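You operate a simulated robot arm through the tools that you are given. There is no shell and no other tool. Be economical: measure what you need, move in short steps, check, and stop when the job is done.

You are at the controls of a simulated two-armed robot. One attempt, no reset.

Task
Pick up the soft mallet with one hand, pass it to the other hand and put it on the right deck of the cart. Set down upright: soft mallet.

Only the result counts: the job must be done as asked and must still hold three seconds after the hand-in. Knocking over, shifting, dropping, spilling or breaking anything else fails it.

Robot
Two 7-joint arms with two-finger parallel grippers on one trunk, on a base that drives. Base frame: it is fixed to the floor where the robot stands at the start and does not move with it; the origin is under the middle of the robot, x ahead of it, y to its left, z up; the surface under the hand at the start is at about z = 0.8. Units: m, rad, N and s.
The left shoulder is at the start at [0.02, 0.17, 1.178], the right one opposite. With the tool pointing down near the work surface each hand reaches from about 0.1 to 0.66 m from the robot's upright axis, wherever it stands, measured 20 degrees to its own side. Places, roughly: right deck of the cart [-0.2, 2.8, 0.6]; soft mallet (17x6x11 cm) [0.6, 0, 0.8]. Payload 3.8 kg a hand.
The TCP of each hand is the grasp point between the finger pads, 0.03 m short of the fingertips. In the tool frame z runs along the fingers and y along their closing line. The gripper opens to 0.11 m. The fingers are 0.02 m wide and 0.01 m thick; the gripper's body (0.048 by 0.112 m) begins 0.055 m behind the TCP.
Orientation is that of the tool frame in the base frame, as a unit quaternion [w, x, y, z]. With the fingers straight down and closing along the base's y, the tool's x points along the base's -x, its y along +y and its z along -z.

Tools
- The arms move only by the tool step_arm. It takes "left_steps", "right_steps" or both (then of equal length, played together; a hand with none holds still); each is a list that holds one entry, the list of rows, each a list of 6 numbers: the shift along the tool's x, y, z in mm, then the turn, a rotation vector about the tool's x, y, z in rad. In form: [[[dx, dy, dz, ax, ay, az], ...]]. A call has 1 to 8 rows; each row is the pose to reach, as a shift and turn from the pose commanded when the call began, along the tool's axes at that moment. "left_gripper" and "right_gripper" are, for a hand that has rows, the finger opening in mm, from 0 to 110, set as the call begins (left out, the last holds). Each row takes 0.2 s and may step no farther than 0.05 m and 0.15 rad from the row before; otherwise, or with a gripper value out of range, the whole call is refused. Where a pose cannot be reached the arm comes as near as it can. A force on the tool above 40 N (or 10 N above the force at the start of the call, whichever is more), or a blocked arm, ends the call early, and 0.2 s more pass. The fingers move at their own pace (about 0.072 m/s each) and stop on an object; they squeeze with about 23 N. The grip force told is the motor's: it shows also when the fingers shut on nothing. Time passes only in rows, and 0.2 s behind the last, so rows that repeat a pose let the fingers close. The reply holds the time, the measured pose of the TCP, the force on the tool along the base axes, the opening and the grip force, in the units named above and with some noise, with the torque about the TCP (base axes, N m) and any sound that the robot's microphone picked up, and new pictures: "show" is both (left out), scene, wrist or none (wrist: the cameras of the hands that moved).
- Cameras (640 x 400 px; columns grow to the right, rows downward): "scene" is now at [0.1073, 0.0172, 1.335]; the picture's right is [0.04, -1.00, 0.00], its down [-0.64, -0.02, -0.77] and it looks along [0.77, 0.03, -0.64] (base axes); focal length 286 px, centre (320, 200). "left" rides on the left gripper at [0.072, -0.017, -0.103] in its tool frame; the picture's right is [0.23, 0.97, 0.00], its down [-0.76, 0.18, -0.62] and it looks along [-0.61, 0.14, 0.78] (tool axes); focal length 222 px, centre (320, 200). "right" rides on the right gripper at [0.072, 0.017, -0.103] in its tool frame; the picture's right is [-0.23, 0.97, 0.00], its down [-0.76, -0.18, -0.62] and it looks along [-0.61, -0.14, 0.78] (tool axes); focal length 222 px, centre (320, 200).
- slide_trunk(by): slides the trunk up (or, below 0, down) by that many m; the arms and the scene camera ride with it, the base frame stays. It gives what a move gives, with no picture.
- steer(legs): drives the robot by 1 to 6 legs, each [ahead, turn to the left] in m and rad, along the robot's own axes; the way and the turn of a leg run together, so that a leg with both is an arc; at most 1.5 m and 3.142 rad a leg. The arms and the cameras ride along, it lands a little off, and it stops where it bumps. It gives what a move gives, and a new picture of the scene camera.
- pan_tilt(pan, tilt): turns the head with the scene camera to pan (to the left, within 1.396 rad either way) and tilt (down, from -0.506 to 1.204), counted from straight ahead of the robot. It gives what a move gives, and a new picture of the scene camera.
- pixel_to_xyz(camera, pixels): there is no depth. For up to 12 entries [column, row, z] of the newest picture of that camera ("zoom" is the newest enlarged one), the place [x, y] in the base frame at which the ray of that pixel passes the height z, good to about 0.002 m, but the place of the scene camera against the robot may be out by one fixed shift of up to 0.025 m in any direction. No time passes.
- enlarge(camera, box): a new picture of the part [left, top, right, bottom] of that camera's present view, enlarged. No time passes.
- hand_in(): hands the job in; it is judged then, once.

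Keep the steps short. Do not move on a guess: measure, check each grasp and each placing, and mend mistakes. In all there are 80 turns and 260 pictures (those below and enlarged ones count). Leave the grippers open and the arms clear of the work at the hand-in unless told otherwise, and finish with a single line.

The tools are called after "Request:" by a JSON object that holds its "method" and its "body". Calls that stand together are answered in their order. step_arm: Moves the arms, as the interface text tells. Its arguments: {"type":"object","properties":{"left_steps":{"type":"array","items":{"type":"array","items":{"type":"array","items":{"type":"number"}}}},"left_gripper":{"type":"number"},"right_steps":{"type":"array","items":{"type":"array","items":{"type":"array","items":{"type":"number"}}}},"right_gripper":{"type":"number"},"show":{"type":"string","enum":["both","scene","wrist","none"]}},"required":[]} The other tools are called the same way: slide_trunk (by) slides the trunk up or down; steer (legs) drives the base; pan_tilt (pan, tilt) turns the head that bears the scene camera; pixel_to_xyz (camera, pixels) gives the place at which the rays of pixels pass given heights; enlarge (camera, box) takes an enlarged picture of a part of a camera's view; hand_in () hands the job in.

At the start:

```text
clock: 0.0
left_eef_pos: [0.5211, 0.2678, 1.0279]
left_orientation: [0.0, 0.0, 1.0, 0.001]
left_contact_force: [-0.3, -0.4, 0.4]
left_torque: [-0.02, -0.01, 0.0]
left_gripper_width: 0.11
left_grip_force: 0.1
right_eef_pos: [0.5199, -0.2657, 1.0479]
right_orientation: [0.0, 0.0, 1.0, 0.0]
right_contact_force: [0.5, -0.4, 0.8]
right_torque: [0.01, 0.01, 0.01]
right_gripper_width: 0.1099
right_grip_force: 0.0
trunk travel left (down, up): [-0.275, 0.295]
robot x, y, heading: [0.002, -0.0009, 0.001]
head pan, tilt: [0.038, 0.695]
```

scene: 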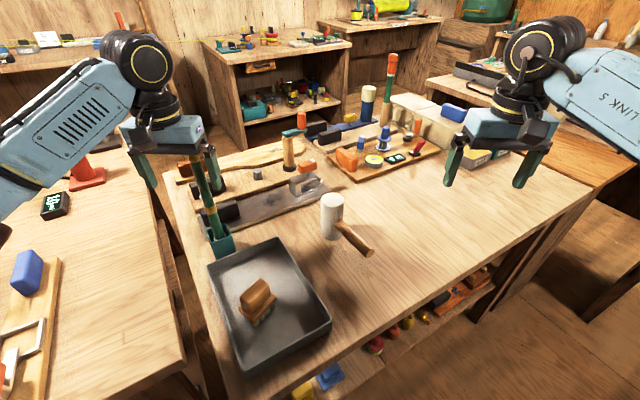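
right: 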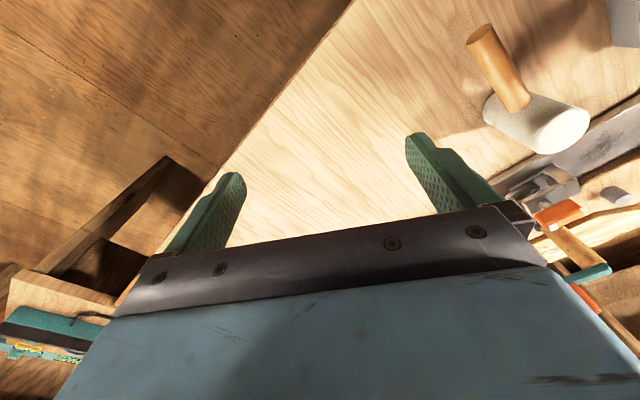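
left: 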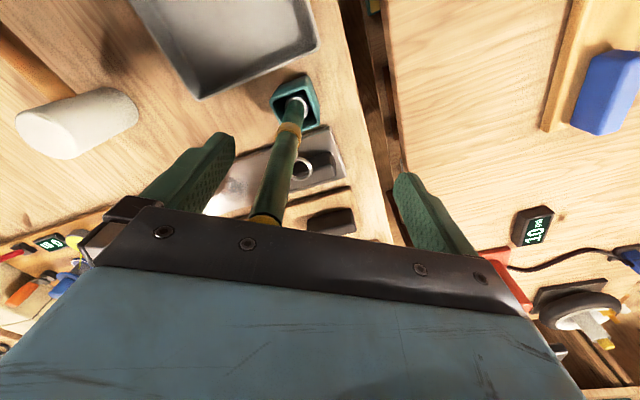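

I see the mallet near pixel (340,225), with its white head standing and the handle pointing right. I'll enlarge it to read its pose.

Request:
{"method": "enlarge", "body": {"camera": "scene", "box": [270, 160, 430, 260]}}

Request:
{"method": "enlarge", "body": {"camera": "right", "box": [400, 0, 640, 150]}}

Request:
{"method": "pixel_to_xyz", "body": {"camera": "scene", "pixels": [[332, 200, 0.9], [330, 238, 0.8], [370, 250, 0.83], [345, 225, 0.85], [327, 265, 0.8], [120, 205, 0.8]]}}

```text
4.00 times, centred on (350, 210) of scene
```

zoom: 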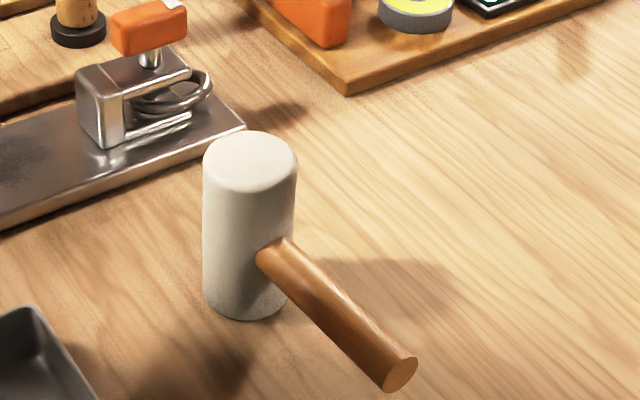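

```text
2.67 times, centred on (520, 75) of right
```

zoom: 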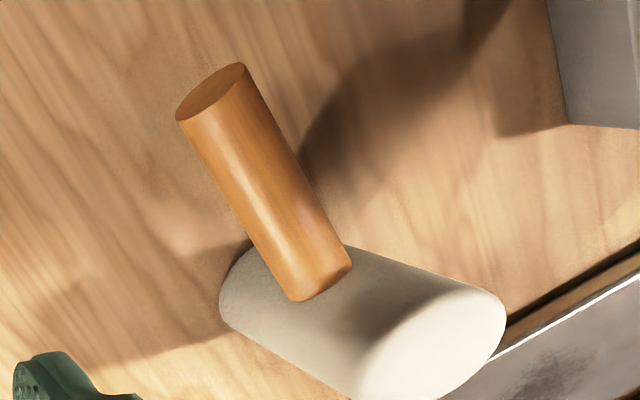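

```text
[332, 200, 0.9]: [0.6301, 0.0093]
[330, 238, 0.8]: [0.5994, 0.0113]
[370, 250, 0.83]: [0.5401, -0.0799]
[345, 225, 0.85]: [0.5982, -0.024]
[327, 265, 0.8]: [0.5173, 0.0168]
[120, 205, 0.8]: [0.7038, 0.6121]
```

The head stands upright and the handle points toward the robot's right and near side. Before choosing hands, I'll look left toward the cart.

Request:
{"method": "pan_tilt", "body": {"pan": 1.39, "tilt": 0.35}}

```text
clock: 1.5
left_eef_pos: [0.5206, 0.2695, 1.0284]
left_orientation: [0.0, 0.0, 1.0, 0.0]
left_contact_force: [0.0, -0.3, 0.2]
left_torque: [0.04, 0.0, 0.03]
left_gripper_width: 0.11
left_grip_force: 0.0
right_eef_pos: [0.5203, -0.2652, 1.0472]
right_orientation: [0.0, 0.0, 1.0, 0.0]
right_contact_force: [-0.8, -0.2, 1.2]
right_torque: [0.01, 0.0, 0.02]
right_gripper_width: 0.1099
right_grip_force: 0.2
trunk travel left (down, up): [-0.275, 0.295]
robot x, y, heading: [-0.0027, -0.0011, -0.003]
head pan, tilt: [1.389, 0.351]
```

scene: 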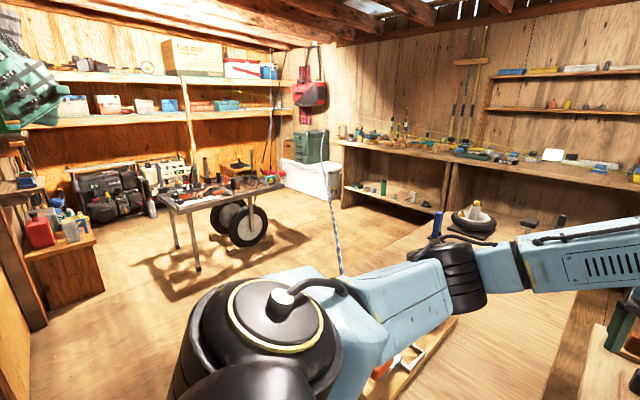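

Request:
{"method": "enlarge", "body": {"camera": "scene", "box": [120, 130, 320, 280]}}

Request:
{"method": "pixel_to_xyz", "body": {"camera": "scene", "pixels": [[160, 195, 0.6], [176, 212, 0.6], [285, 184, 0.6], [198, 270, 0.0], [178, 248, 0], [340, 275, 0.8], [105, 295, 0], [45, 320, 0], [443, 210, 0.8], [245, 172, 0.6], [345, 205, 0]]}}

```text
2.67 times, centred on (220, 205) of scene
```

zoom: 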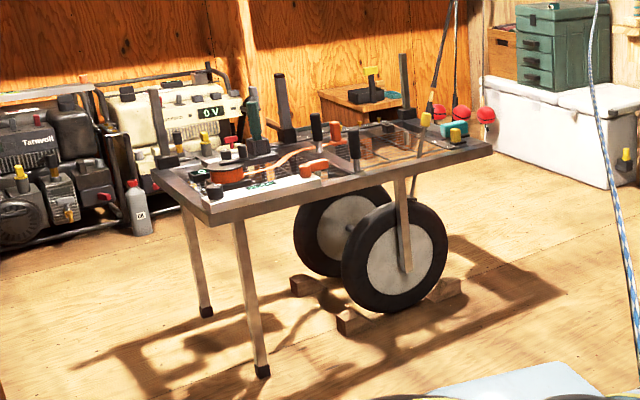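

```text
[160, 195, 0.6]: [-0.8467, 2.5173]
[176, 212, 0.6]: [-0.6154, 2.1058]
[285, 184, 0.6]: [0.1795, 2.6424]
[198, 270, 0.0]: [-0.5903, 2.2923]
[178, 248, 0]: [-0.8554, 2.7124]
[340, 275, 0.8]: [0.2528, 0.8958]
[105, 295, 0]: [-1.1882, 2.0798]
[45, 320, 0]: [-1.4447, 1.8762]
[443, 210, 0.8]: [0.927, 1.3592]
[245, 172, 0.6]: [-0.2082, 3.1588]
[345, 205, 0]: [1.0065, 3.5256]
```

The cart is at about (-0.2, 2.7). Now I measure the mallet more accurately through the right wrist camera: handle end, root and head top.

Request:
{"method": "pixel_to_xyz", "body": {"camera": "right", "pixels": [[479.5, 34.5, 0.855], [521, 103, 0.855], [562.5, 129.5, 0.91], [590, 122, 0.91], [536, 138, 0.91], [572, 148, 0.91], [483, 108, 0.8]]}}

Request:
{"method": "pan_tilt", "body": {"pan": 0.0, "tilt": 0.75}}

```text
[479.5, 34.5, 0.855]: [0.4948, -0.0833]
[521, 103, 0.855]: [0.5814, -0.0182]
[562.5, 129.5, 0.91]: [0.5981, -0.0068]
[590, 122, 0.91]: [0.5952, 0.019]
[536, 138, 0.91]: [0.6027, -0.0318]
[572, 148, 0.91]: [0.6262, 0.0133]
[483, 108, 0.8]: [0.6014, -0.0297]
```

```text
clock: 3.0
left_eef_pos: [0.5192, 0.2696, 1.0271]
left_orientation: [0.0, 0.0, 1.0, 0.0]
left_contact_force: [0.5, 0.1, 0.3]
left_torque: [0.0, 0.0, 0.03]
left_gripper_width: 0.1101
left_grip_force: 0.1
right_eef_pos: [0.5205, -0.265, 1.0485]
right_orientation: [-0.001, 0.001, 1.0, 0.0]
right_contact_force: [-0.1, 0.0, -0.4]
right_torque: [0.01, -0.01, 0.0]
right_gripper_width: 0.1099
right_grip_force: 0.0
trunk travel left (down, up): [-0.275, 0.295]
robot x, y, heading: [0.0017, 0.0022, -0.001]
head pan, tilt: [0.0, 0.75]
```

scene: 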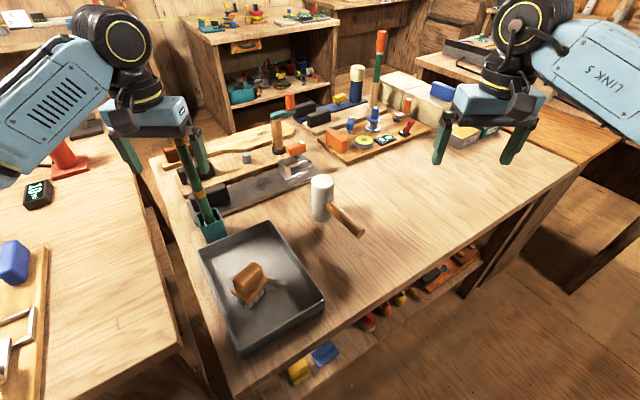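

The wrist camera puts the head axis at about (0.600,-0.006) and the handle end at (0.495,-0.083), so the handle points toward the head along u = (0.8,0.6), a yaw of 37°. The right hand will grip the handle, pitched 45°, and the left hand will take the head from above. First I yaw the right hand while it is high.

Request:
{"method": "step_arm", "body": {"right_steps": [[[12, 12, 0, 0, 0, -0.129], [24, 24, 0, 0, 0, -0.258], [36, 36, 0, 0, 0, -0.387], [48, 48, 0, 0, 0, -0.516], [60, 60, 0, 0, 0, -0.645]]], "right_gripper": 80, "show": "wrist"}}

```text
clock: 4.2
left_eef_pos: [0.5198, 0.2686, 1.0282]
left_orientation: [0.0, 0.0, 1.0, 0.0]
left_contact_force: [0.4, 0.2, 0.0]
left_torque: [0.01, -0.03, 0.01]
left_gripper_width: 0.1098
left_grip_force: 0.0
right_eef_pos: [0.4608, -0.2037, 1.0471]
right_orientation: [0.0, -0.319, 0.948, -0.001]
right_contact_force: [0.6, 0.0, -0.7]
right_torque: [-0.01, -0.02, -0.01]
right_gripper_width: 0.0804
right_grip_force: 0.0
trunk travel left (down, up): [-0.275, 0.295]
robot x, y, heading: [0.0019, -0.0005, -0.005]
head pan, tilt: [0.0, 0.75]
```

right: 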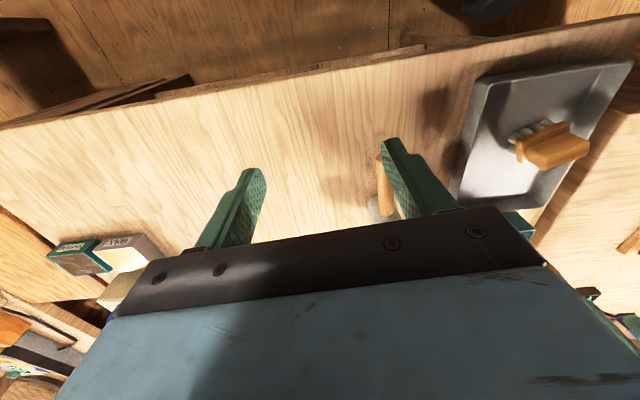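

The yaw matches. Next I pitch by 45° and move above the pre-grasp point.

Request:
{"method": "step_arm", "body": {"right_steps": [[[-14, 12.6, 8, 0, -0.131, 0], [-28, 25.2, 16, 0, -0.262, 0], [-42, 37.8, 24, 0, -0.393, 0], [-56, 50.4, 32, 0, -0.524, 0], [-70, 63, 40, 0, -0.655, 0], [-84, 75.6, 50, 0, -0.785, 0]]]}}

```text
clock: 5.6
left_eef_pos: [0.5202, 0.2705, 1.0283]
left_orientation: [0.0, 0.0, 1.0, 0.0]
left_contact_force: [0.7, 0.2, 0.2]
left_torque: [0.0, -0.02, 0.02]
left_gripper_width: 0.1099
left_grip_force: 0.0
right_eef_pos: [0.482, -0.093, 0.9974]
right_orientation: [0.364, -0.292, 0.876, 0.122]
right_contact_force: [0.3, 0.4, 0.1]
right_torque: [-0.03, -0.01, -0.01]
right_gripper_width: 0.0801
right_grip_force: 0.1
trunk travel left (down, up): [-0.275, 0.295]
robot x, y, heading: [0.0015, 0.0005, -0.002]
head pan, tilt: [0.0, 0.75]
```

scene: 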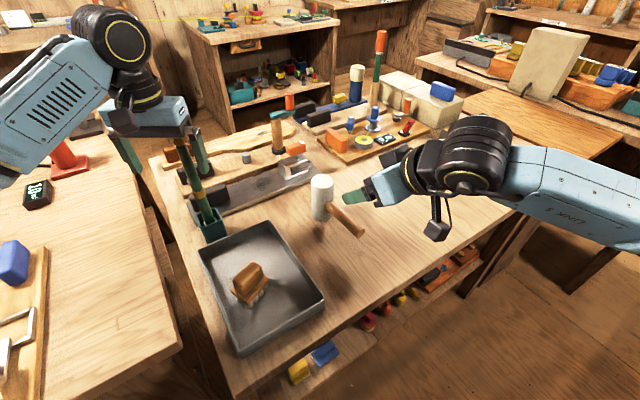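
right: 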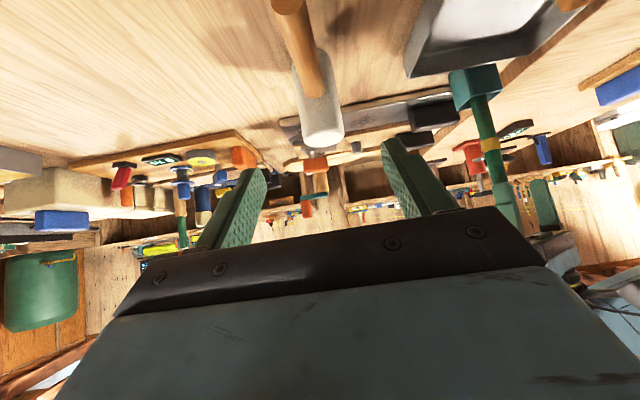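

The mallet lies nearly between the fingers. I check its position again from this view.

Request:
{"method": "enlarge", "body": {"camera": "right", "box": [240, 0, 400, 160]}}

Request:
{"method": "pixel_to_xyz", "body": {"camera": "right", "pixels": [[302, 137, 0.91], [344, 130, 0.91], [316, 90, 0.855], [287, 5, 0.855], [322, 132, 0.91]]}}

```text
2.50 times, centred on (320, 80) of right
```

zoom: 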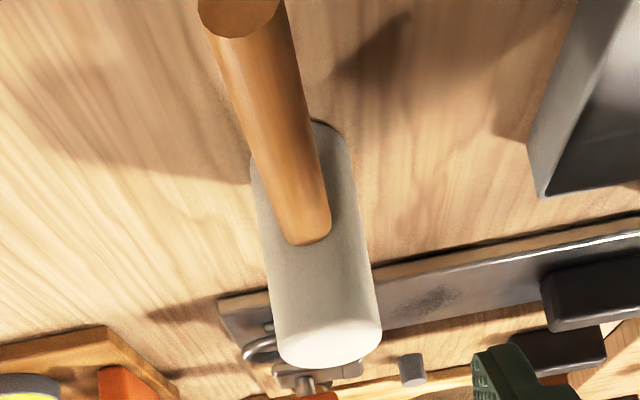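

```text
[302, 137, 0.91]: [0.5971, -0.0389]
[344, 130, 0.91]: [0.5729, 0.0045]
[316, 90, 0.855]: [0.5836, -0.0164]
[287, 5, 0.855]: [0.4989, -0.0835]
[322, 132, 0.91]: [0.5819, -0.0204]
```

Request:
{"method": "pixel_to_xyz", "body": {"camera": "right", "pixels": [[303, 138, 0.91], [344, 132, 0.91], [324, 137, 0.91], [326, 147.5, 0.91], [314, 90, 0.855], [287, 4, 0.855], [312, 97, 0.842]]}}

```text
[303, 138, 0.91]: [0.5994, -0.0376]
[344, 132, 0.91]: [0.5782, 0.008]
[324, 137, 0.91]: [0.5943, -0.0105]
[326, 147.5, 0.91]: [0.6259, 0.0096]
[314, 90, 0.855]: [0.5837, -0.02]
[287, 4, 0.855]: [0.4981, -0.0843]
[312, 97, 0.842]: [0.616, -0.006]
```

The handle line is confirmed (v ≈ -0.366), and I'll grip at about (0.544,-0.050,0.855). I move into line, stopping 5 cm short.

Request:
{"method": "step_arm", "body": {"right_steps": [[[16, -1, 15, 0, 0, 0], [32, -2, 30, 0, 0, 0], [47.5, -2.4, 50, 0, 0, 0], [47.5, -2.4, 80, 0, 0, 0], [47.5, -2.4, 105, 0, 0, 0]]]}}

```text
clock: 6.8
left_eef_pos: [0.519, 0.2689, 1.0283]
left_orientation: [0.0, 0.0, 1.0, 0.0]
left_contact_force: [0.4, -0.5, 0.3]
left_torque: [-0.01, 0.01, 0.01]
left_gripper_width: 0.11
left_grip_force: 0.0
right_eef_pos: [0.5173, -0.0711, 0.8888]
right_orientation: [0.363, -0.293, 0.876, 0.121]
right_contact_force: [-0.2, -0.1, 0.0]
right_torque: [0.0, -0.03, 0.0]
right_gripper_width: 0.0798
right_grip_force: 0.1
trunk travel left (down, up): [-0.275, 0.295]
robot x, y, heading: [-0.0001, -0.0002, 0.002]
head pan, tilt: [0.0, 0.75]
```

scene: 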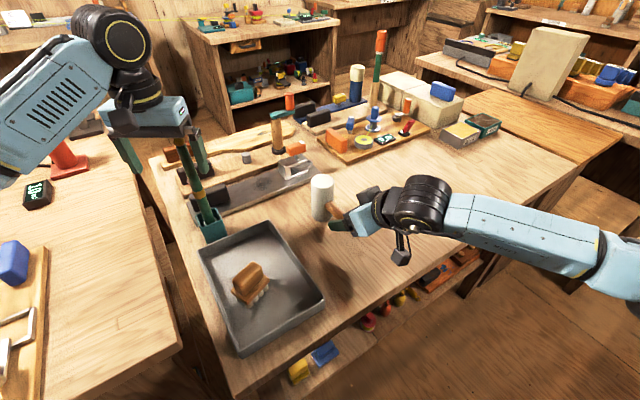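
right: 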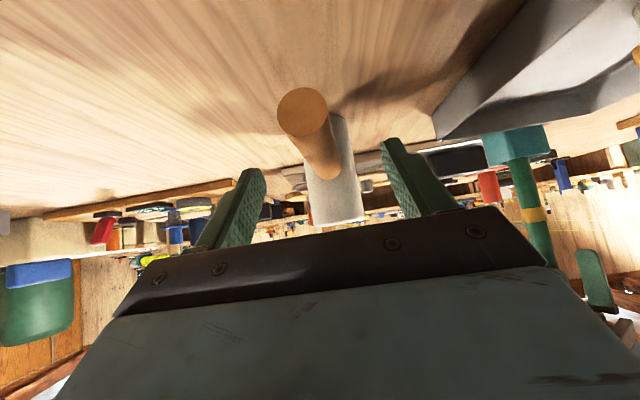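

Request:
{"method": "pixel_to_xyz", "body": {"camera": "right", "pixels": [[302, 112, 0.855], [302, 112, 0.845], [302, 112, 0.865]]}}

Request:
{"method": "step_arm", "body": {"right_steps": [[[0, 0, 15, 0, 0, 0], [0, 0, 30, 0, 0, 0], [0, 0, 42, 0, 0, 0], [0, 0, 48, 0, 0, 0]]]}}

```text
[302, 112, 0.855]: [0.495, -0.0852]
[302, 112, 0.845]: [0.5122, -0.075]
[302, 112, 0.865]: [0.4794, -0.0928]
```

```text
clock: 7.8
left_eef_pos: [0.5206, 0.2691, 1.028]
left_orientation: [0.001, 0.0, 1.0, 0.0]
left_contact_force: [0.5, 0.1, -0.3]
left_torque: [0.02, 0.0, 0.01]
left_gripper_width: 0.1099
left_grip_force: 0.1
right_eef_pos: [0.5419, -0.0503, 0.8551]
right_orientation: [0.363, -0.292, 0.876, 0.121]
right_contact_force: [0.1, 0.3, -0.4]
right_torque: [-0.06, -0.03, -0.04]
right_gripper_width: 0.0798
right_grip_force: 0.0
trunk travel left (down, up): [-0.275, 0.295]
robot x, y, heading: [-0.0019, 0.0013, 0.0]
head pan, tilt: [0.0, 0.75]
```

scene: 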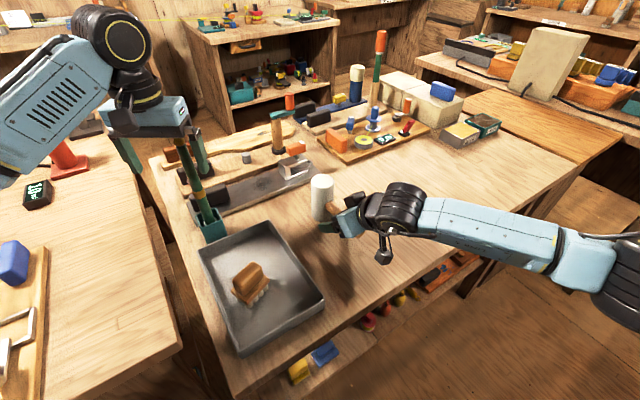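
right: 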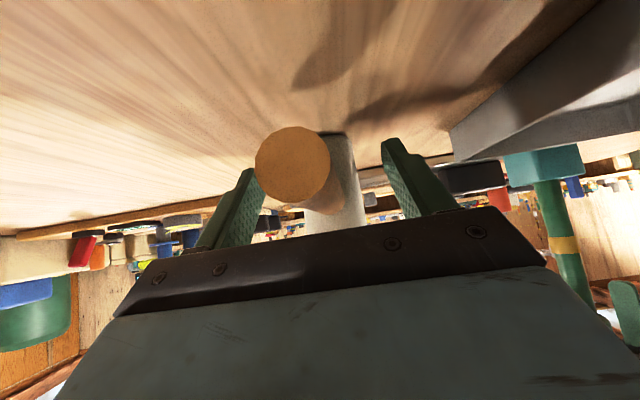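

The handle is between the fingers at the right height, so I close.

Request:
{"method": "step_arm", "body": {"right_steps": [[[0, 0, 0, 0, 0, 0], [0, 0, 0, 0, 0, 0], [0, 0, 0, 0, 0, 0], [0, 0, 0, 0, 0, 0]]], "right_gripper": 0}}

```text
clock: 8.8
left_eef_pos: [0.5204, 0.2689, 1.0285]
left_orientation: [0.0, 0.0, 1.0, 0.0]
left_contact_force: [-0.9, -0.4, 0.0]
left_torque: [-0.01, -0.01, 0.01]
left_gripper_width: 0.1099
left_grip_force: 0.2
right_eef_pos: [0.5419, -0.0518, 0.8548]
right_orientation: [0.363, -0.292, 0.876, 0.121]
right_contact_force: [1.7, -1.9, -0.6]
right_torque: [0.02, -0.11, -0.25]
right_gripper_width: 0.0245
right_grip_force: 22.7
trunk travel left (down, up): [-0.275, 0.295]
robot x, y, heading: [0.0009, 0.0026, -0.001]
head pan, tilt: [0.0, 0.75]
```

scene: 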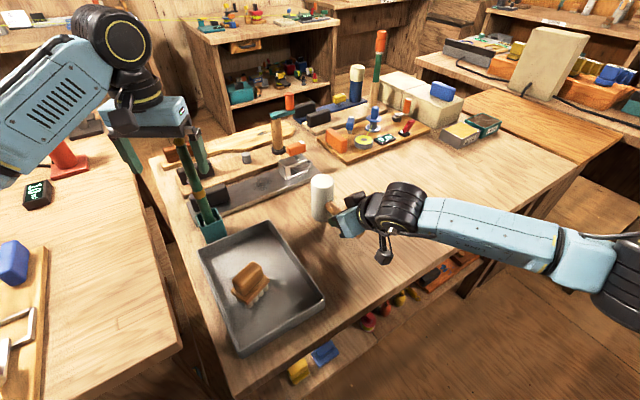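
right: 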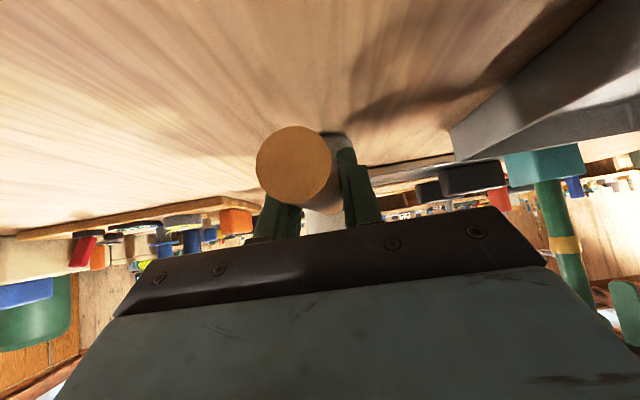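

It grips at 24.5 mm. I lift 20 mm and check for slip.

Request:
{"method": "step_arm", "body": {"right_steps": [[[-7, 0, -7, 0, 0, 0], [-14, 0, -14, 0, 0, 0], [-14, 0, -14, 0, 0, 0]]]}}

Request:
{"method": "enlarge", "body": {"camera": "scene", "box": [260, 140, 420, 260]}}

```text
clock: 9.6
left_eef_pos: [0.52, 0.2692, 1.0288]
left_orientation: [0.0, 0.0, 1.0, 0.0]
left_contact_force: [-0.5, -1.0, 0.8]
left_torque: [0.01, 0.0, -0.01]
left_gripper_width: 0.11
left_grip_force: 0.0
right_eef_pos: [0.5413, -0.0513, 0.8747]
right_orientation: [0.363, -0.293, 0.876, 0.121]
right_contact_force: [-0.2, -0.8, 0.3]
right_torque: [0.08, -0.03, -0.06]
right_gripper_width: 0.0245
right_grip_force: 23.2
trunk travel left (down, up): [-0.275, 0.295]
robot x, y, heading: [-0.0027, 0.0027, -0.004]
head pan, tilt: [0.0, 0.75]
```

scene: 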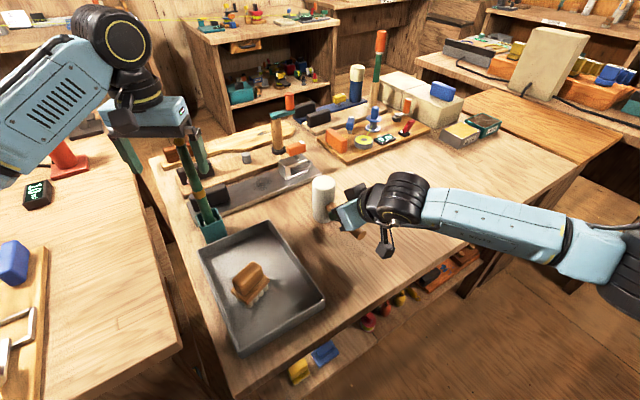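
right: 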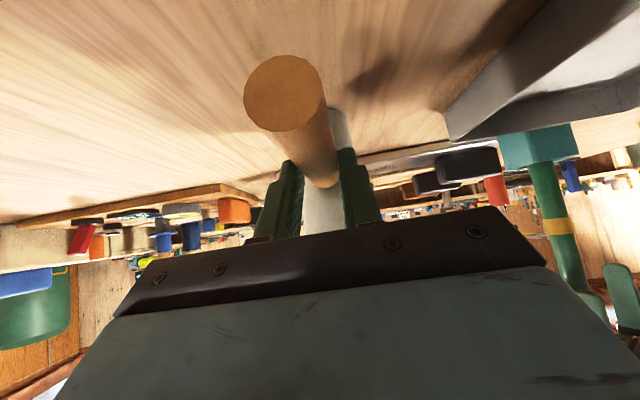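

```text
3.33 times, centred on (340, 200) of scene
```

zoom: 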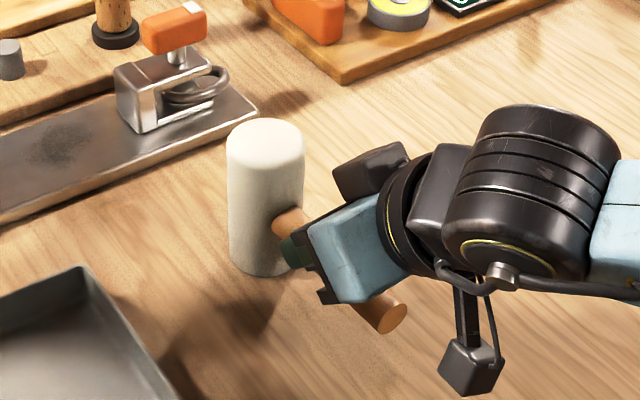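

The handle end moved in the wrist view, from row 165 to 92, so the handle may have turned or slipped. I'll check where it is now.

Request:
{"method": "pixel_to_xyz", "body": {"camera": "right", "pixels": [[283, 93, 0.855], [283, 93, 0.865], [283, 93, 0.875], [283, 93, 0.845], [321, 180, 0.862]]}}

Request:
{"method": "enlarge", "body": {"camera": "right", "box": [200, 20, 440, 240]}}

Request:
{"method": "pixel_to_xyz", "body": {"camera": "scene", "pixels": [[323.5, 192, 0.8], [323.5, 218, 0.8]]}}

```text
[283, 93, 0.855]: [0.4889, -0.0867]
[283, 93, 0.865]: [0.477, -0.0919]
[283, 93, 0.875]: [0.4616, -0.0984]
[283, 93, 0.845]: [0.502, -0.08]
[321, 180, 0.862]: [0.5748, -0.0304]
```

```text
1.82 times, centred on (320, 130) of right
```

zoom: 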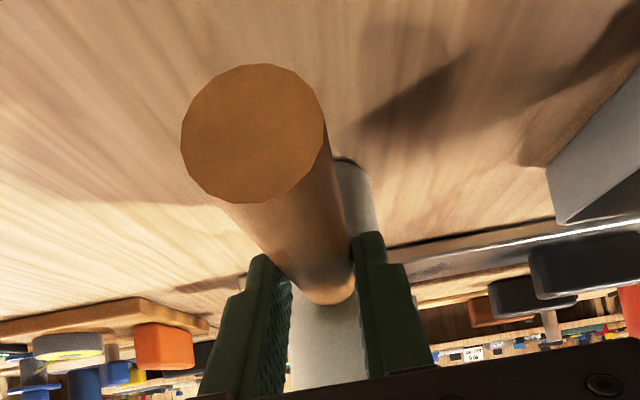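

```text
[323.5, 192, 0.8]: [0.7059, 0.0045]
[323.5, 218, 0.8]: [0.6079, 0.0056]
```

Measured from the disc size, the handle end is still at z≈0.855, so the fingers slid up the handle and the mallet stayed on the table. I open slightly, go back down 20 mm, regrip, and lift only 6 mm to read the force.

Request:
{"method": "step_arm", "body": {"right_steps": [[[0, 0, 0, 0, 0, 0], [7, 0, 7, 0, 0, 0], [14, 0, 14, 0, 0, 0], [14, 0, 14, 0, 0, 0]]], "right_gripper": 45}}

Request:
{"method": "enlarge", "body": {"camera": "scene", "box": [260, 140, 420, 260]}}

```text
clock: 10.6
left_eef_pos: [0.5191, 0.2703, 1.0276]
left_orientation: [-0.001, 0.0, 1.0, 0.001]
left_contact_force: [1.0, 0.3, 0.5]
left_torque: [-0.01, 0.01, 0.01]
left_gripper_width: 0.1102
left_grip_force: 0.0
right_eef_pos: [0.5422, -0.0511, 0.8549]
right_orientation: [0.362, -0.293, 0.876, 0.121]
right_contact_force: [-0.3, -0.1, -0.2]
right_torque: [0.01, -0.02, -0.03]
right_gripper_width: 0.045
right_grip_force: 0.0
trunk travel left (down, up): [-0.275, 0.295]
robot x, y, heading: [0.005, 0.002, 0.002]
head pan, tilt: [0.0, 0.75]
```

scene: 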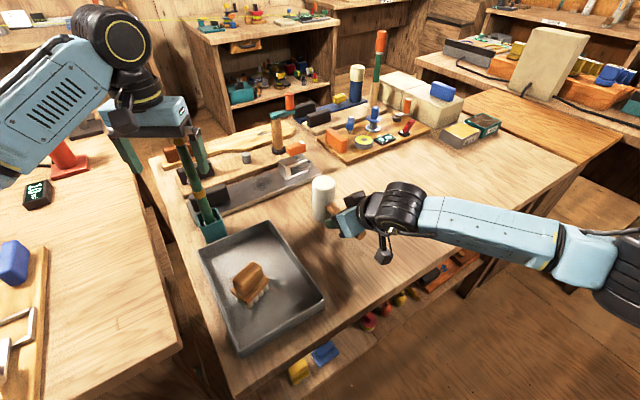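
right: 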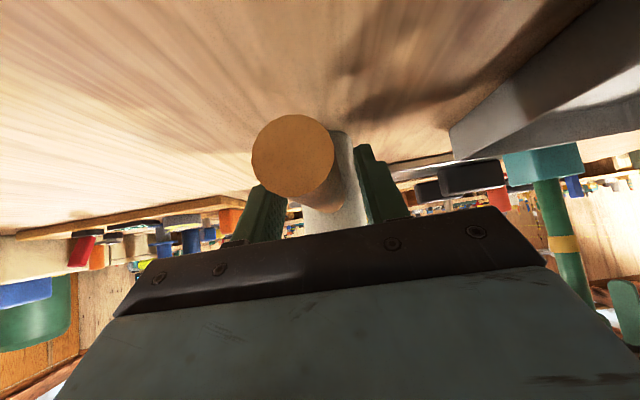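

```text
3.33 times, centred on (340, 200) of scene
```

zoom: 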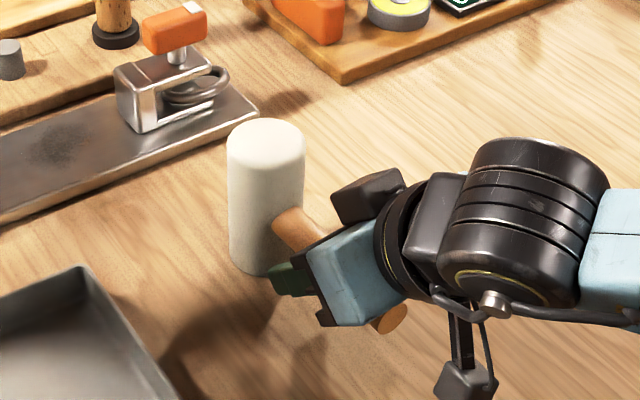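

The head looks the same as before, so the handle did slip. I regrip and lift slowly by 6 mm, watching the force.

Request:
{"method": "step_arm", "body": {"right_steps": [[[0, 0, 0, 0, 0, 0], [0, 0, 0, 0, 0, 0], [0, 0, 0, 0, 0, 0], [-1, 0, -1, 0, 0, 0], [-2, 0, -2, 0, 0, 0], [-3, 0, -3, 0, 0, 0], [-4, 0, -4, 0, 0, 0]]], "right_gripper": 0, "show": "wrist"}}

```text
clock: 12.2
left_eef_pos: [0.521, 0.2703, 1.0268]
left_orientation: [0.0, -0.001, 1.0, 0.0]
left_contact_force: [-0.7, 0.6, 0.8]
left_torque: [0.01, 0.01, -0.02]
left_gripper_width: 0.1101
left_grip_force: 0.1
right_eef_pos: [0.5435, -0.0509, 0.8597]
right_orientation: [0.362, -0.293, 0.877, 0.121]
right_contact_force: [-0.1, -0.4, -3.4]
right_torque: [-0.11, 0.21, -0.02]
right_gripper_width: 0.0245
right_grip_force: 23.6
trunk travel left (down, up): [-0.275, 0.295]
robot x, y, heading: [0.0019, 0.0014, -0.003]
head pan, tilt: [0.0, 0.75]
```

right: 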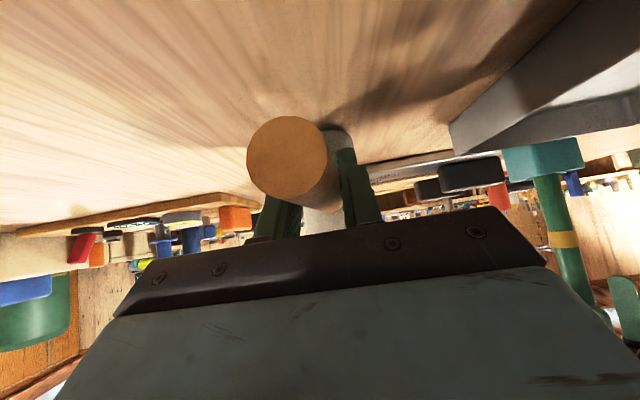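

It now carries 3.4 N and the handle has hardly moved. I lift a little further and watch.

Request:
{"method": "step_arm", "body": {"right_steps": [[[-1, 0, -1, 0, 0, 0], [-2, 0, -2, 0, 0, 0], [-3, 0, -3, 0, 0, 0], [-4, 0, -4, 0, 0, 0]]], "show": "both"}}

Request:
{"method": "enlarge", "body": {"camera": "scene", "box": [260, 140, 420, 260]}}

```text
clock: 13.2
left_eef_pos: [0.5191, 0.2692, 1.0278]
left_orientation: [0.0, 0.0, 1.0, 0.001]
left_contact_force: [0.1, 0.1, 0.7]
left_torque: [-0.02, 0.01, -0.03]
left_gripper_width: 0.1098
left_grip_force: 0.0
right_eef_pos: [0.5441, -0.0506, 0.8652]
right_orientation: [0.362, -0.292, 0.877, 0.121]
right_contact_force: [-0.5, 0.7, -3.7]
right_torque: [-0.1, 0.16, 0.0]
right_gripper_width: 0.0245
right_grip_force: 23.1
trunk travel left (down, up): [-0.275, 0.295]
robot x, y, heading: [0.0003, 0.0003, 0.001]
head pan, tilt: [0.0, 0.75]
```

scene: 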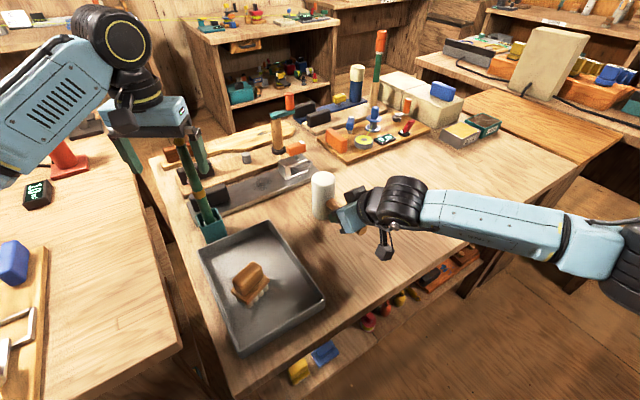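
right: 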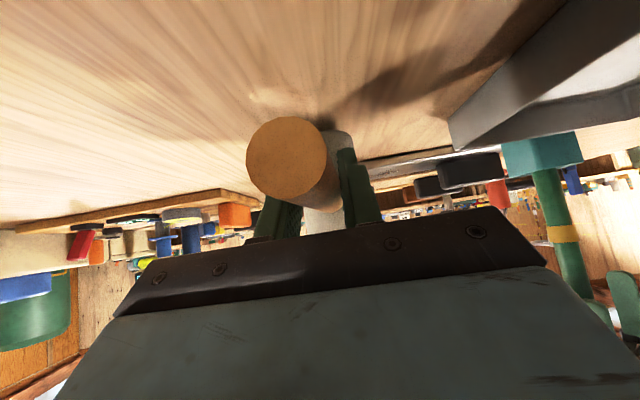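

```text
3.33 times, centred on (340, 200) of scene
```

zoom: 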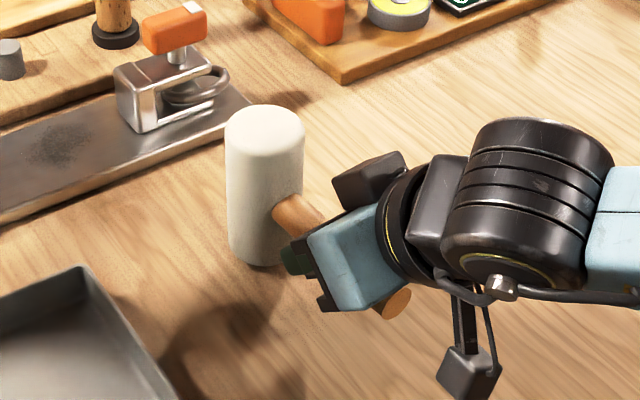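

The mallet has lifted, upright, with a load of about 3.7 N. I continue slowly another 35 mm.

Request:
{"method": "step_arm", "body": {"right_steps": [[[-2, 0, -2, 0, 0, 0], [-5, 0, -5, 0, 0, 0], [-8, 0, -8, 0, 0, 0], [-11, 0, -11, 0, 0, 0], [-15, 0, -15, 0, 0, 0], [-19, 0, -19, 0, 0, 0], [-22, 0, -22, 0, 0, 0], [-25, 0, -25, 0, 0, 0]]], "show": "both"}}

Request:
{"method": "enlarge", "body": {"camera": "scene", "box": [260, 140, 420, 260]}}

```text
clock: 15.0
left_eef_pos: [0.5208, 0.2689, 1.0277]
left_orientation: [0.0, 0.0, 1.0, 0.0]
left_contact_force: [0.7, 1.0, 0.4]
left_torque: [0.03, -0.02, 0.02]
left_gripper_width: 0.1103
left_grip_force: 0.1
right_eef_pos: [0.5427, -0.052, 0.9019]
right_orientation: [0.363, -0.293, 0.876, 0.122]
right_contact_force: [0.3, 0.4, -1.9]
right_torque: [-0.17, 0.16, -0.03]
right_gripper_width: 0.0247
right_grip_force: 22.8
trunk travel left (down, up): [-0.275, 0.295]
robot x, y, heading: [0.0017, 0.0016, -0.002]
head pan, tilt: [0.0, 0.75]
```

scene: 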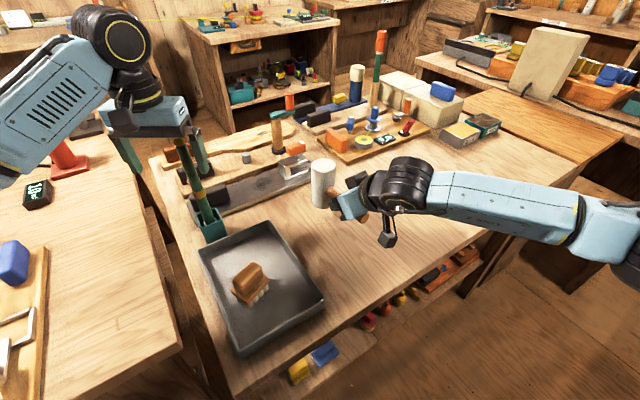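
right: 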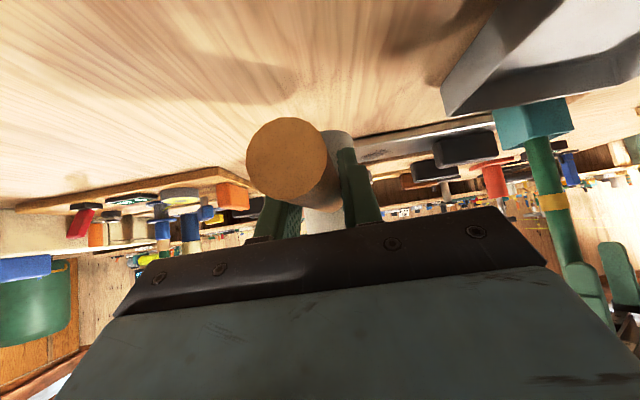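

```text
3.33 times, centred on (340, 200) of scene
```

zoom: 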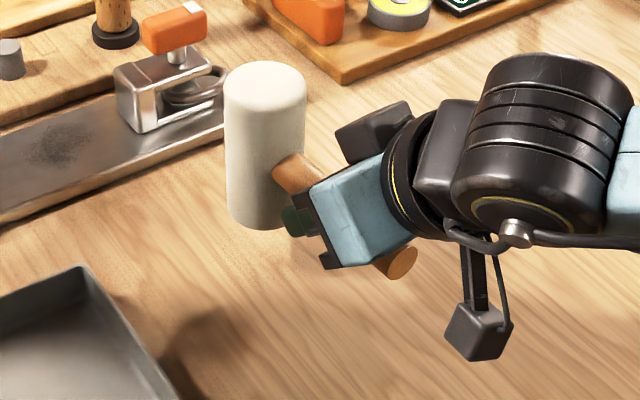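

The hold is firm. The left hand is near a tall stick, so I raise it 100 mm straight up first. Then I turn it to the same yaw while moving toward the head.

Request:
{"method": "step_arm", "body": {"left_steps": [[[0, 0, -30, 0, 0, 0], [0, 0, -65, 0, 0, 0], [0, 0, -100, 0, 0, 0], [-10, -30, -100, 0, 0, -0.129], [-20, -60, -100, 0, 0, -0.258], [-30, -90, -100, 0, 0, -0.387], [-40, -120, -100, 0, 0, -0.516], [-50, -150, -100, 0, 0, -0.645]]], "left_gripper": 100}}

```text
clock: 16.8
left_eef_pos: [0.5724, 0.1216, 1.1269]
left_orientation: [0.0, -0.319, 0.948, 0.001]
left_contact_force: [-0.9, 1.1, 0.6]
left_torque: [0.04, -0.01, 0.0]
left_gripper_width: 0.1
left_grip_force: 0.0
right_eef_pos: [0.5441, -0.0514, 0.9024]
right_orientation: [0.363, -0.293, 0.876, 0.122]
right_contact_force: [0.4, 0.2, -3.5]
right_torque: [-0.09, 0.18, 0.01]
right_gripper_width: 0.0242
right_grip_force: 23.0
trunk travel left (down, up): [-0.275, 0.295]
robot x, y, heading: [0.0012, 0.0016, 0.001]
head pan, tilt: [0.0, 0.75]
```

scene: 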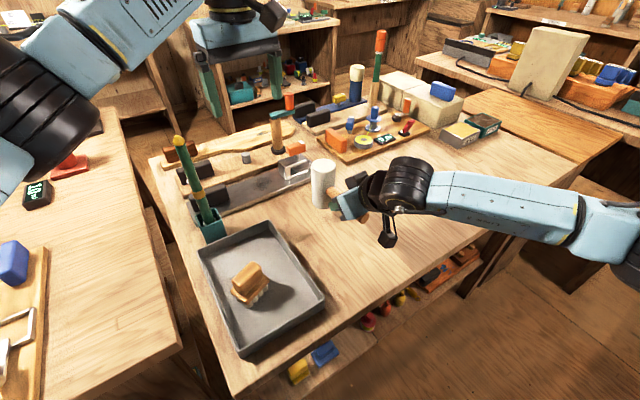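
left: 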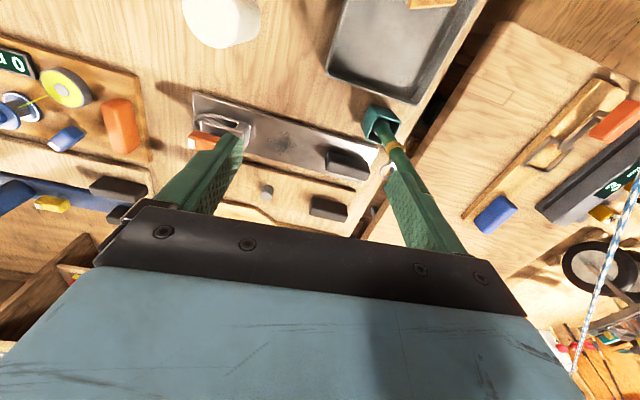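

The head shows at (222,20) in the left view. I move the left hand over it, staying high.

Request:
{"method": "step_arm", "body": {"left_steps": [[[12, -24, 5, 0, 0, 0], [24, -48, 10, 0, 0, 0], [36, -72, 15, 0, 0, 0], [48, -96, 20, 0, 0, 0], [58, -121, 30, 0, 0, 0], [58, -121, 50, 0, 0, 0]]]}}

```text
clock: 18.2
left_eef_pos: [0.5862, -0.0092, 1.0736]
left_orientation: [0.0, -0.317, 0.948, 0.0]
left_contact_force: [0.3, 0.5, 0.3]
left_torque: [0.05, 0.0, -0.01]
left_gripper_width: 0.0997
left_grip_force: 0.0
left hand out of reach, approached as far as the arm can: row 4, 5, 6
right_eef_pos: [0.5427, -0.0508, 0.903]
right_orientation: [0.363, -0.293, 0.876, 0.122]
right_contact_force: [0.1, 0.0, -2.9]
right_torque: [-0.15, 0.2, 0.03]
right_gripper_width: 0.0243
right_grip_force: 23.4
trunk travel left (down, up): [-0.275, 0.295]
robot x, y, heading: [0.0001, -0.0006, -0.005]
head pan, tilt: [0.0, 0.75]
```

scene: 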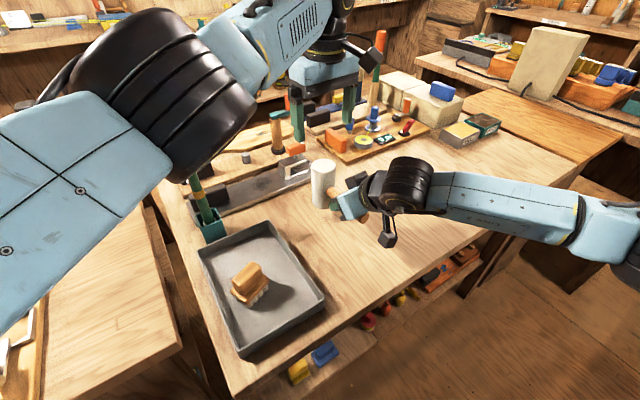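
left: 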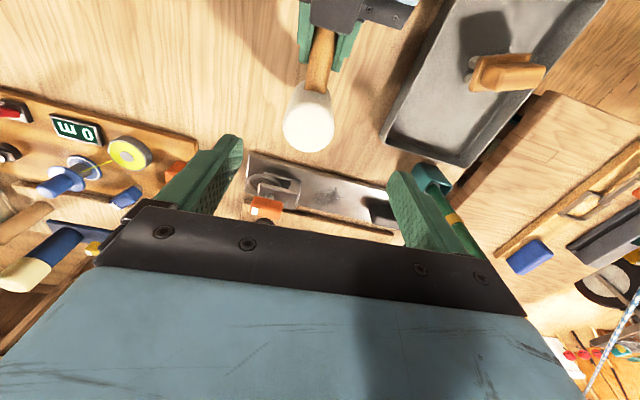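

The left arm is near its reach limit at this height, so I bring the mallet about 70 mm closer to the robot, slowly.

Request:
{"method": "step_arm", "body": {"right_steps": [[[3, 4, -3, 0, 0, 0], [7, 10, -7, 0, 0, 0], [12, 17, -12, 0, 0, 0], [17, 24, -17, 0, 0, 0], [22, 31, -22, 0, 0, 0], [27, 38, -27, 0, 0, 0], [32, 45, -32, 0, 0, 0], [35, 50, -35, 0, 0, 0]]]}}

```text
clock: 20.0
left_eef_pos: [0.5852, -0.008, 1.0727]
left_orientation: [0.0, -0.318, 0.948, 0.0]
left_contact_force: [0.0, 0.7, -0.2]
left_torque: [-0.02, 0.01, 0.05]
left_gripper_width: 0.1
left_grip_force: 0.2
right_eef_pos: [0.4729, -0.0425, 0.9023]
right_orientation: [0.362, -0.293, 0.877, 0.121]
right_contact_force: [-0.1, 0.5, -3.5]
right_torque: [-0.1, 0.16, 0.02]
right_gripper_width: 0.0246
right_grip_force: 22.7
trunk travel left (down, up): [-0.275, 0.295]
robot x, y, heading: [0.0011, 0.0032, -0.001]
head pan, tilt: [0.0, 0.75]
```

scene: 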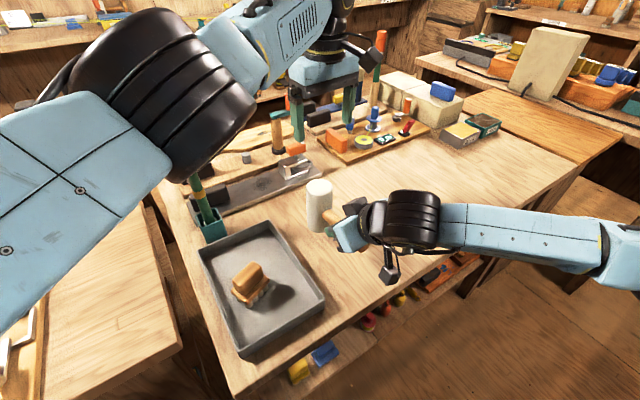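
right: 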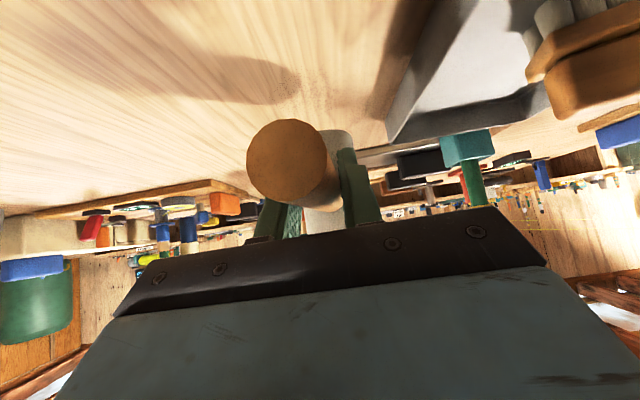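

The mallet is steady. I shift the left hand to above the head's new place, about (0.528,-0.001).

Request:
{"method": "step_arm", "body": {"left_steps": [[[14, 13, 0, 0, 0, 0], [28, 26, 0, 0, 0, 0], [41, 40, 5, 0, 0, 0], [41, 40, 13, 0, 0, 0]]], "show": "both"}}

```text
clock: 21.0
left_eef_pos: [0.5263, -0.0003, 1.0597]
left_orientation: [0.0, -0.318, 0.948, -0.001]
left_contact_force: [-0.5, 1.2, -0.4]
left_torque: [0.01, 0.02, -0.01]
left_gripper_width: 0.0999
left_grip_force: 0.0
right_eef_pos: [0.4725, -0.0418, 0.9016]
right_orientation: [0.362, -0.293, 0.877, 0.121]
right_contact_force: [-0.5, 0.7, -3.5]
right_torque: [-0.14, 0.16, 0.04]
right_gripper_width: 0.0242
right_grip_force: 22.6
trunk travel left (down, up): [-0.275, 0.295]
robot x, y, heading: [-0.0, 0.0022, -0.001]
head pan, tilt: [0.0, 0.75]
```

scene: 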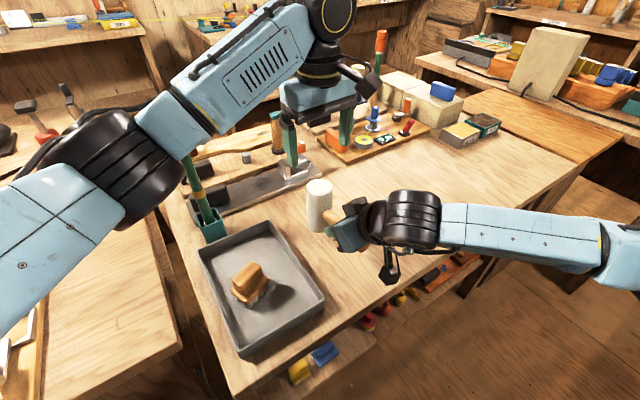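
left: 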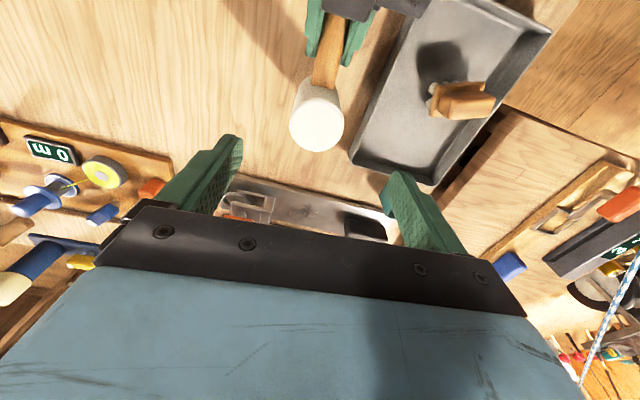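

Request:
{"method": "enlarge", "body": {"camera": "left", "box": [240, 20, 400, 180]}}

Request:
{"method": "pixel_to_xyz", "body": {"camera": "left", "pixels": [[316, 126, 0.957], [290, 126, 0.957], [343, 126, 0.957], [316, 150, 0.957], [318, 102, 0.957], [322, 88, 0.902], [330, 50, 0.902]]}}

```text
2.50 times, centred on (320, 100) of left
```

zoom: 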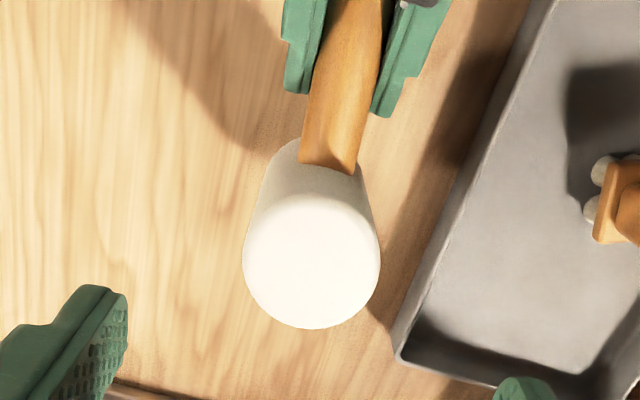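

```text
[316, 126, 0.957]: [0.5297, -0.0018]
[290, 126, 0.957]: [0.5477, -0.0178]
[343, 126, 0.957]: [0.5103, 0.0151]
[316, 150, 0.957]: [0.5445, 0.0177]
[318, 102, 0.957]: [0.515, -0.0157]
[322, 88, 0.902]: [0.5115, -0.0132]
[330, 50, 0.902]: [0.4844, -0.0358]
```

The head centre measures (0.5285,-0.003), so the left hand is about 3 mm off. I descend partway and check the clearance to the right wrist.

Request:
{"method": "step_arm", "body": {"left_steps": [[[0, -3, 20, 0, 0, 0], [0, -3, 40, 0, 0, 0], [0, -3, 60, 0, 0, 0], [0, -3, 75, 0, 0, 0]]], "show": "both"}}

Request:
{"method": "enlarge", "body": {"camera": "scene", "box": [240, 60, 440, 260]}}

```text
clock: 22.0
left_eef_pos: [0.5294, -0.0024, 0.9872]
left_orientation: [0.0, -0.317, 0.948, 0.0]
left_contact_force: [0.7, 0.9, -0.2]
left_torque: [0.02, -0.01, 0.01]
left_gripper_width: 0.1001
left_grip_force: 0.1
right_eef_pos: [0.4736, -0.042, 0.9015]
right_orientation: [0.363, -0.293, 0.876, 0.121]
right_contact_force: [1.1, -0.7, -2.5]
right_torque: [-0.13, 0.22, 0.02]
right_gripper_width: 0.0246
right_grip_force: 23.3
trunk travel left (down, up): [-0.275, 0.295]
robot x, y, heading: [0.0024, -0.0001, 0.003]
head pan, tilt: [0.0, 0.75]
```

scene: 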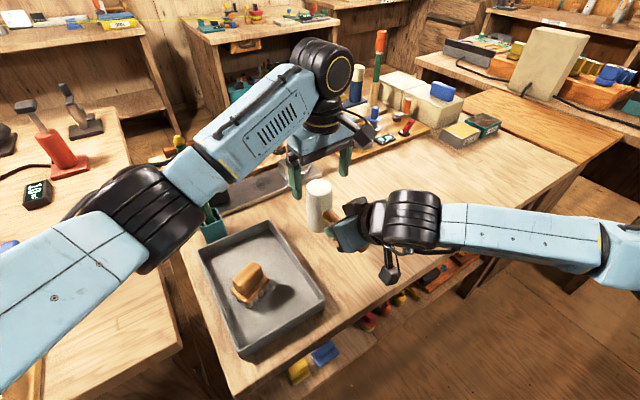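
left: 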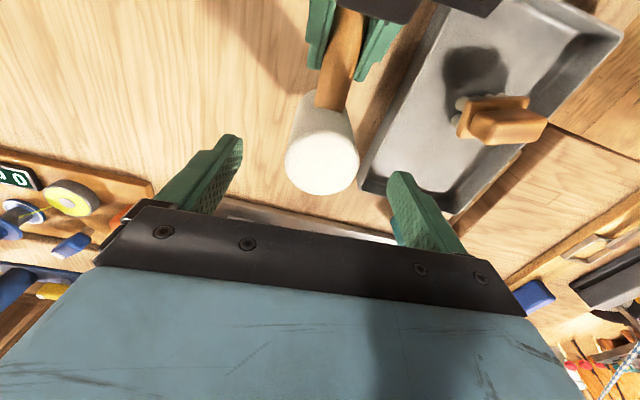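

```text
2.00 times, centred on (340, 160) of scene
```

zoom: 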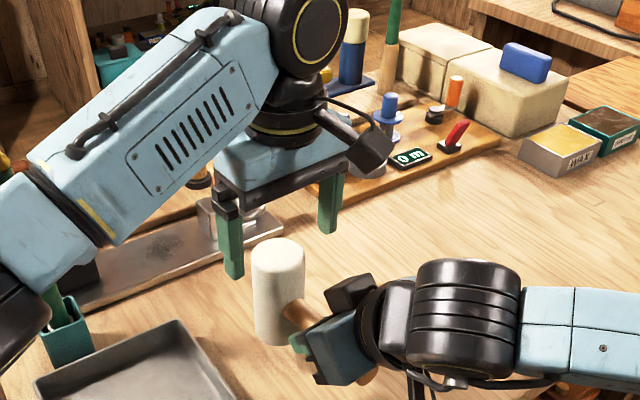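

Request:
{"method": "pixel_to_xyz", "body": {"camera": "left", "pixels": [[322, 163, 0.957], [286, 158, 0.957], [359, 158, 0.957], [322, 194, 0.957]]}}

Request:
{"method": "step_arm", "body": {"left_steps": [[[0, 0, 12, 0, 0, 0], [0, 0, 24, 0, 0, 0], [0, 0, 36, 0, 0, 0], [0, 0, 50, 0, 0, 0]]], "show": "both"}}

```text
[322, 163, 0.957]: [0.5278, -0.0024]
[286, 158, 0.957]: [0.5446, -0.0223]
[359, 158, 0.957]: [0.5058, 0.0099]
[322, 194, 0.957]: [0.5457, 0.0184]
```

```text
clock: 23.0
left_eef_pos: [0.5288, 0.0, 0.9361]
left_orientation: [-0.001, -0.317, 0.948, 0.0]
left_contact_force: [0.2, -0.7, -0.4]
left_torque: [0.0, -0.01, -0.04]
left_gripper_width: 0.1
left_grip_force: 0.0
right_eef_pos: [0.4715, -0.0422, 0.9026]
right_orientation: [0.363, -0.292, 0.877, 0.12]
right_contact_force: [0.0, -0.6, -4.0]
right_torque: [-0.12, 0.16, 0.0]
right_gripper_width: 0.0246
right_grip_force: 22.5
trunk travel left (down, up): [-0.275, 0.295]
robot x, y, heading: [-0.0012, 0.003, 0.002]
head pan, tilt: [0.0, 0.75]
```

scene: 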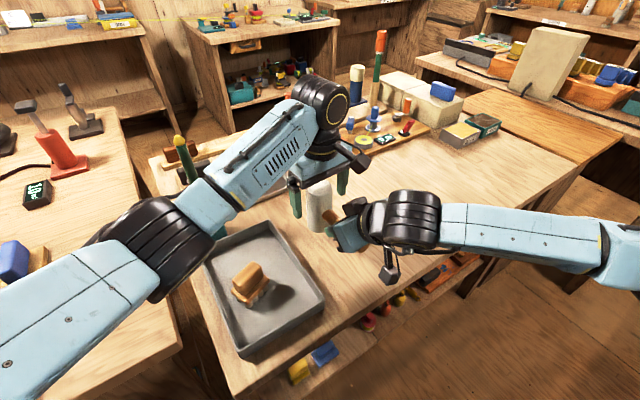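
left: 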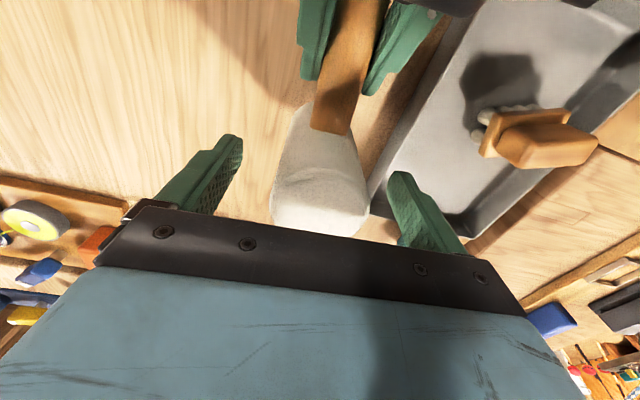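

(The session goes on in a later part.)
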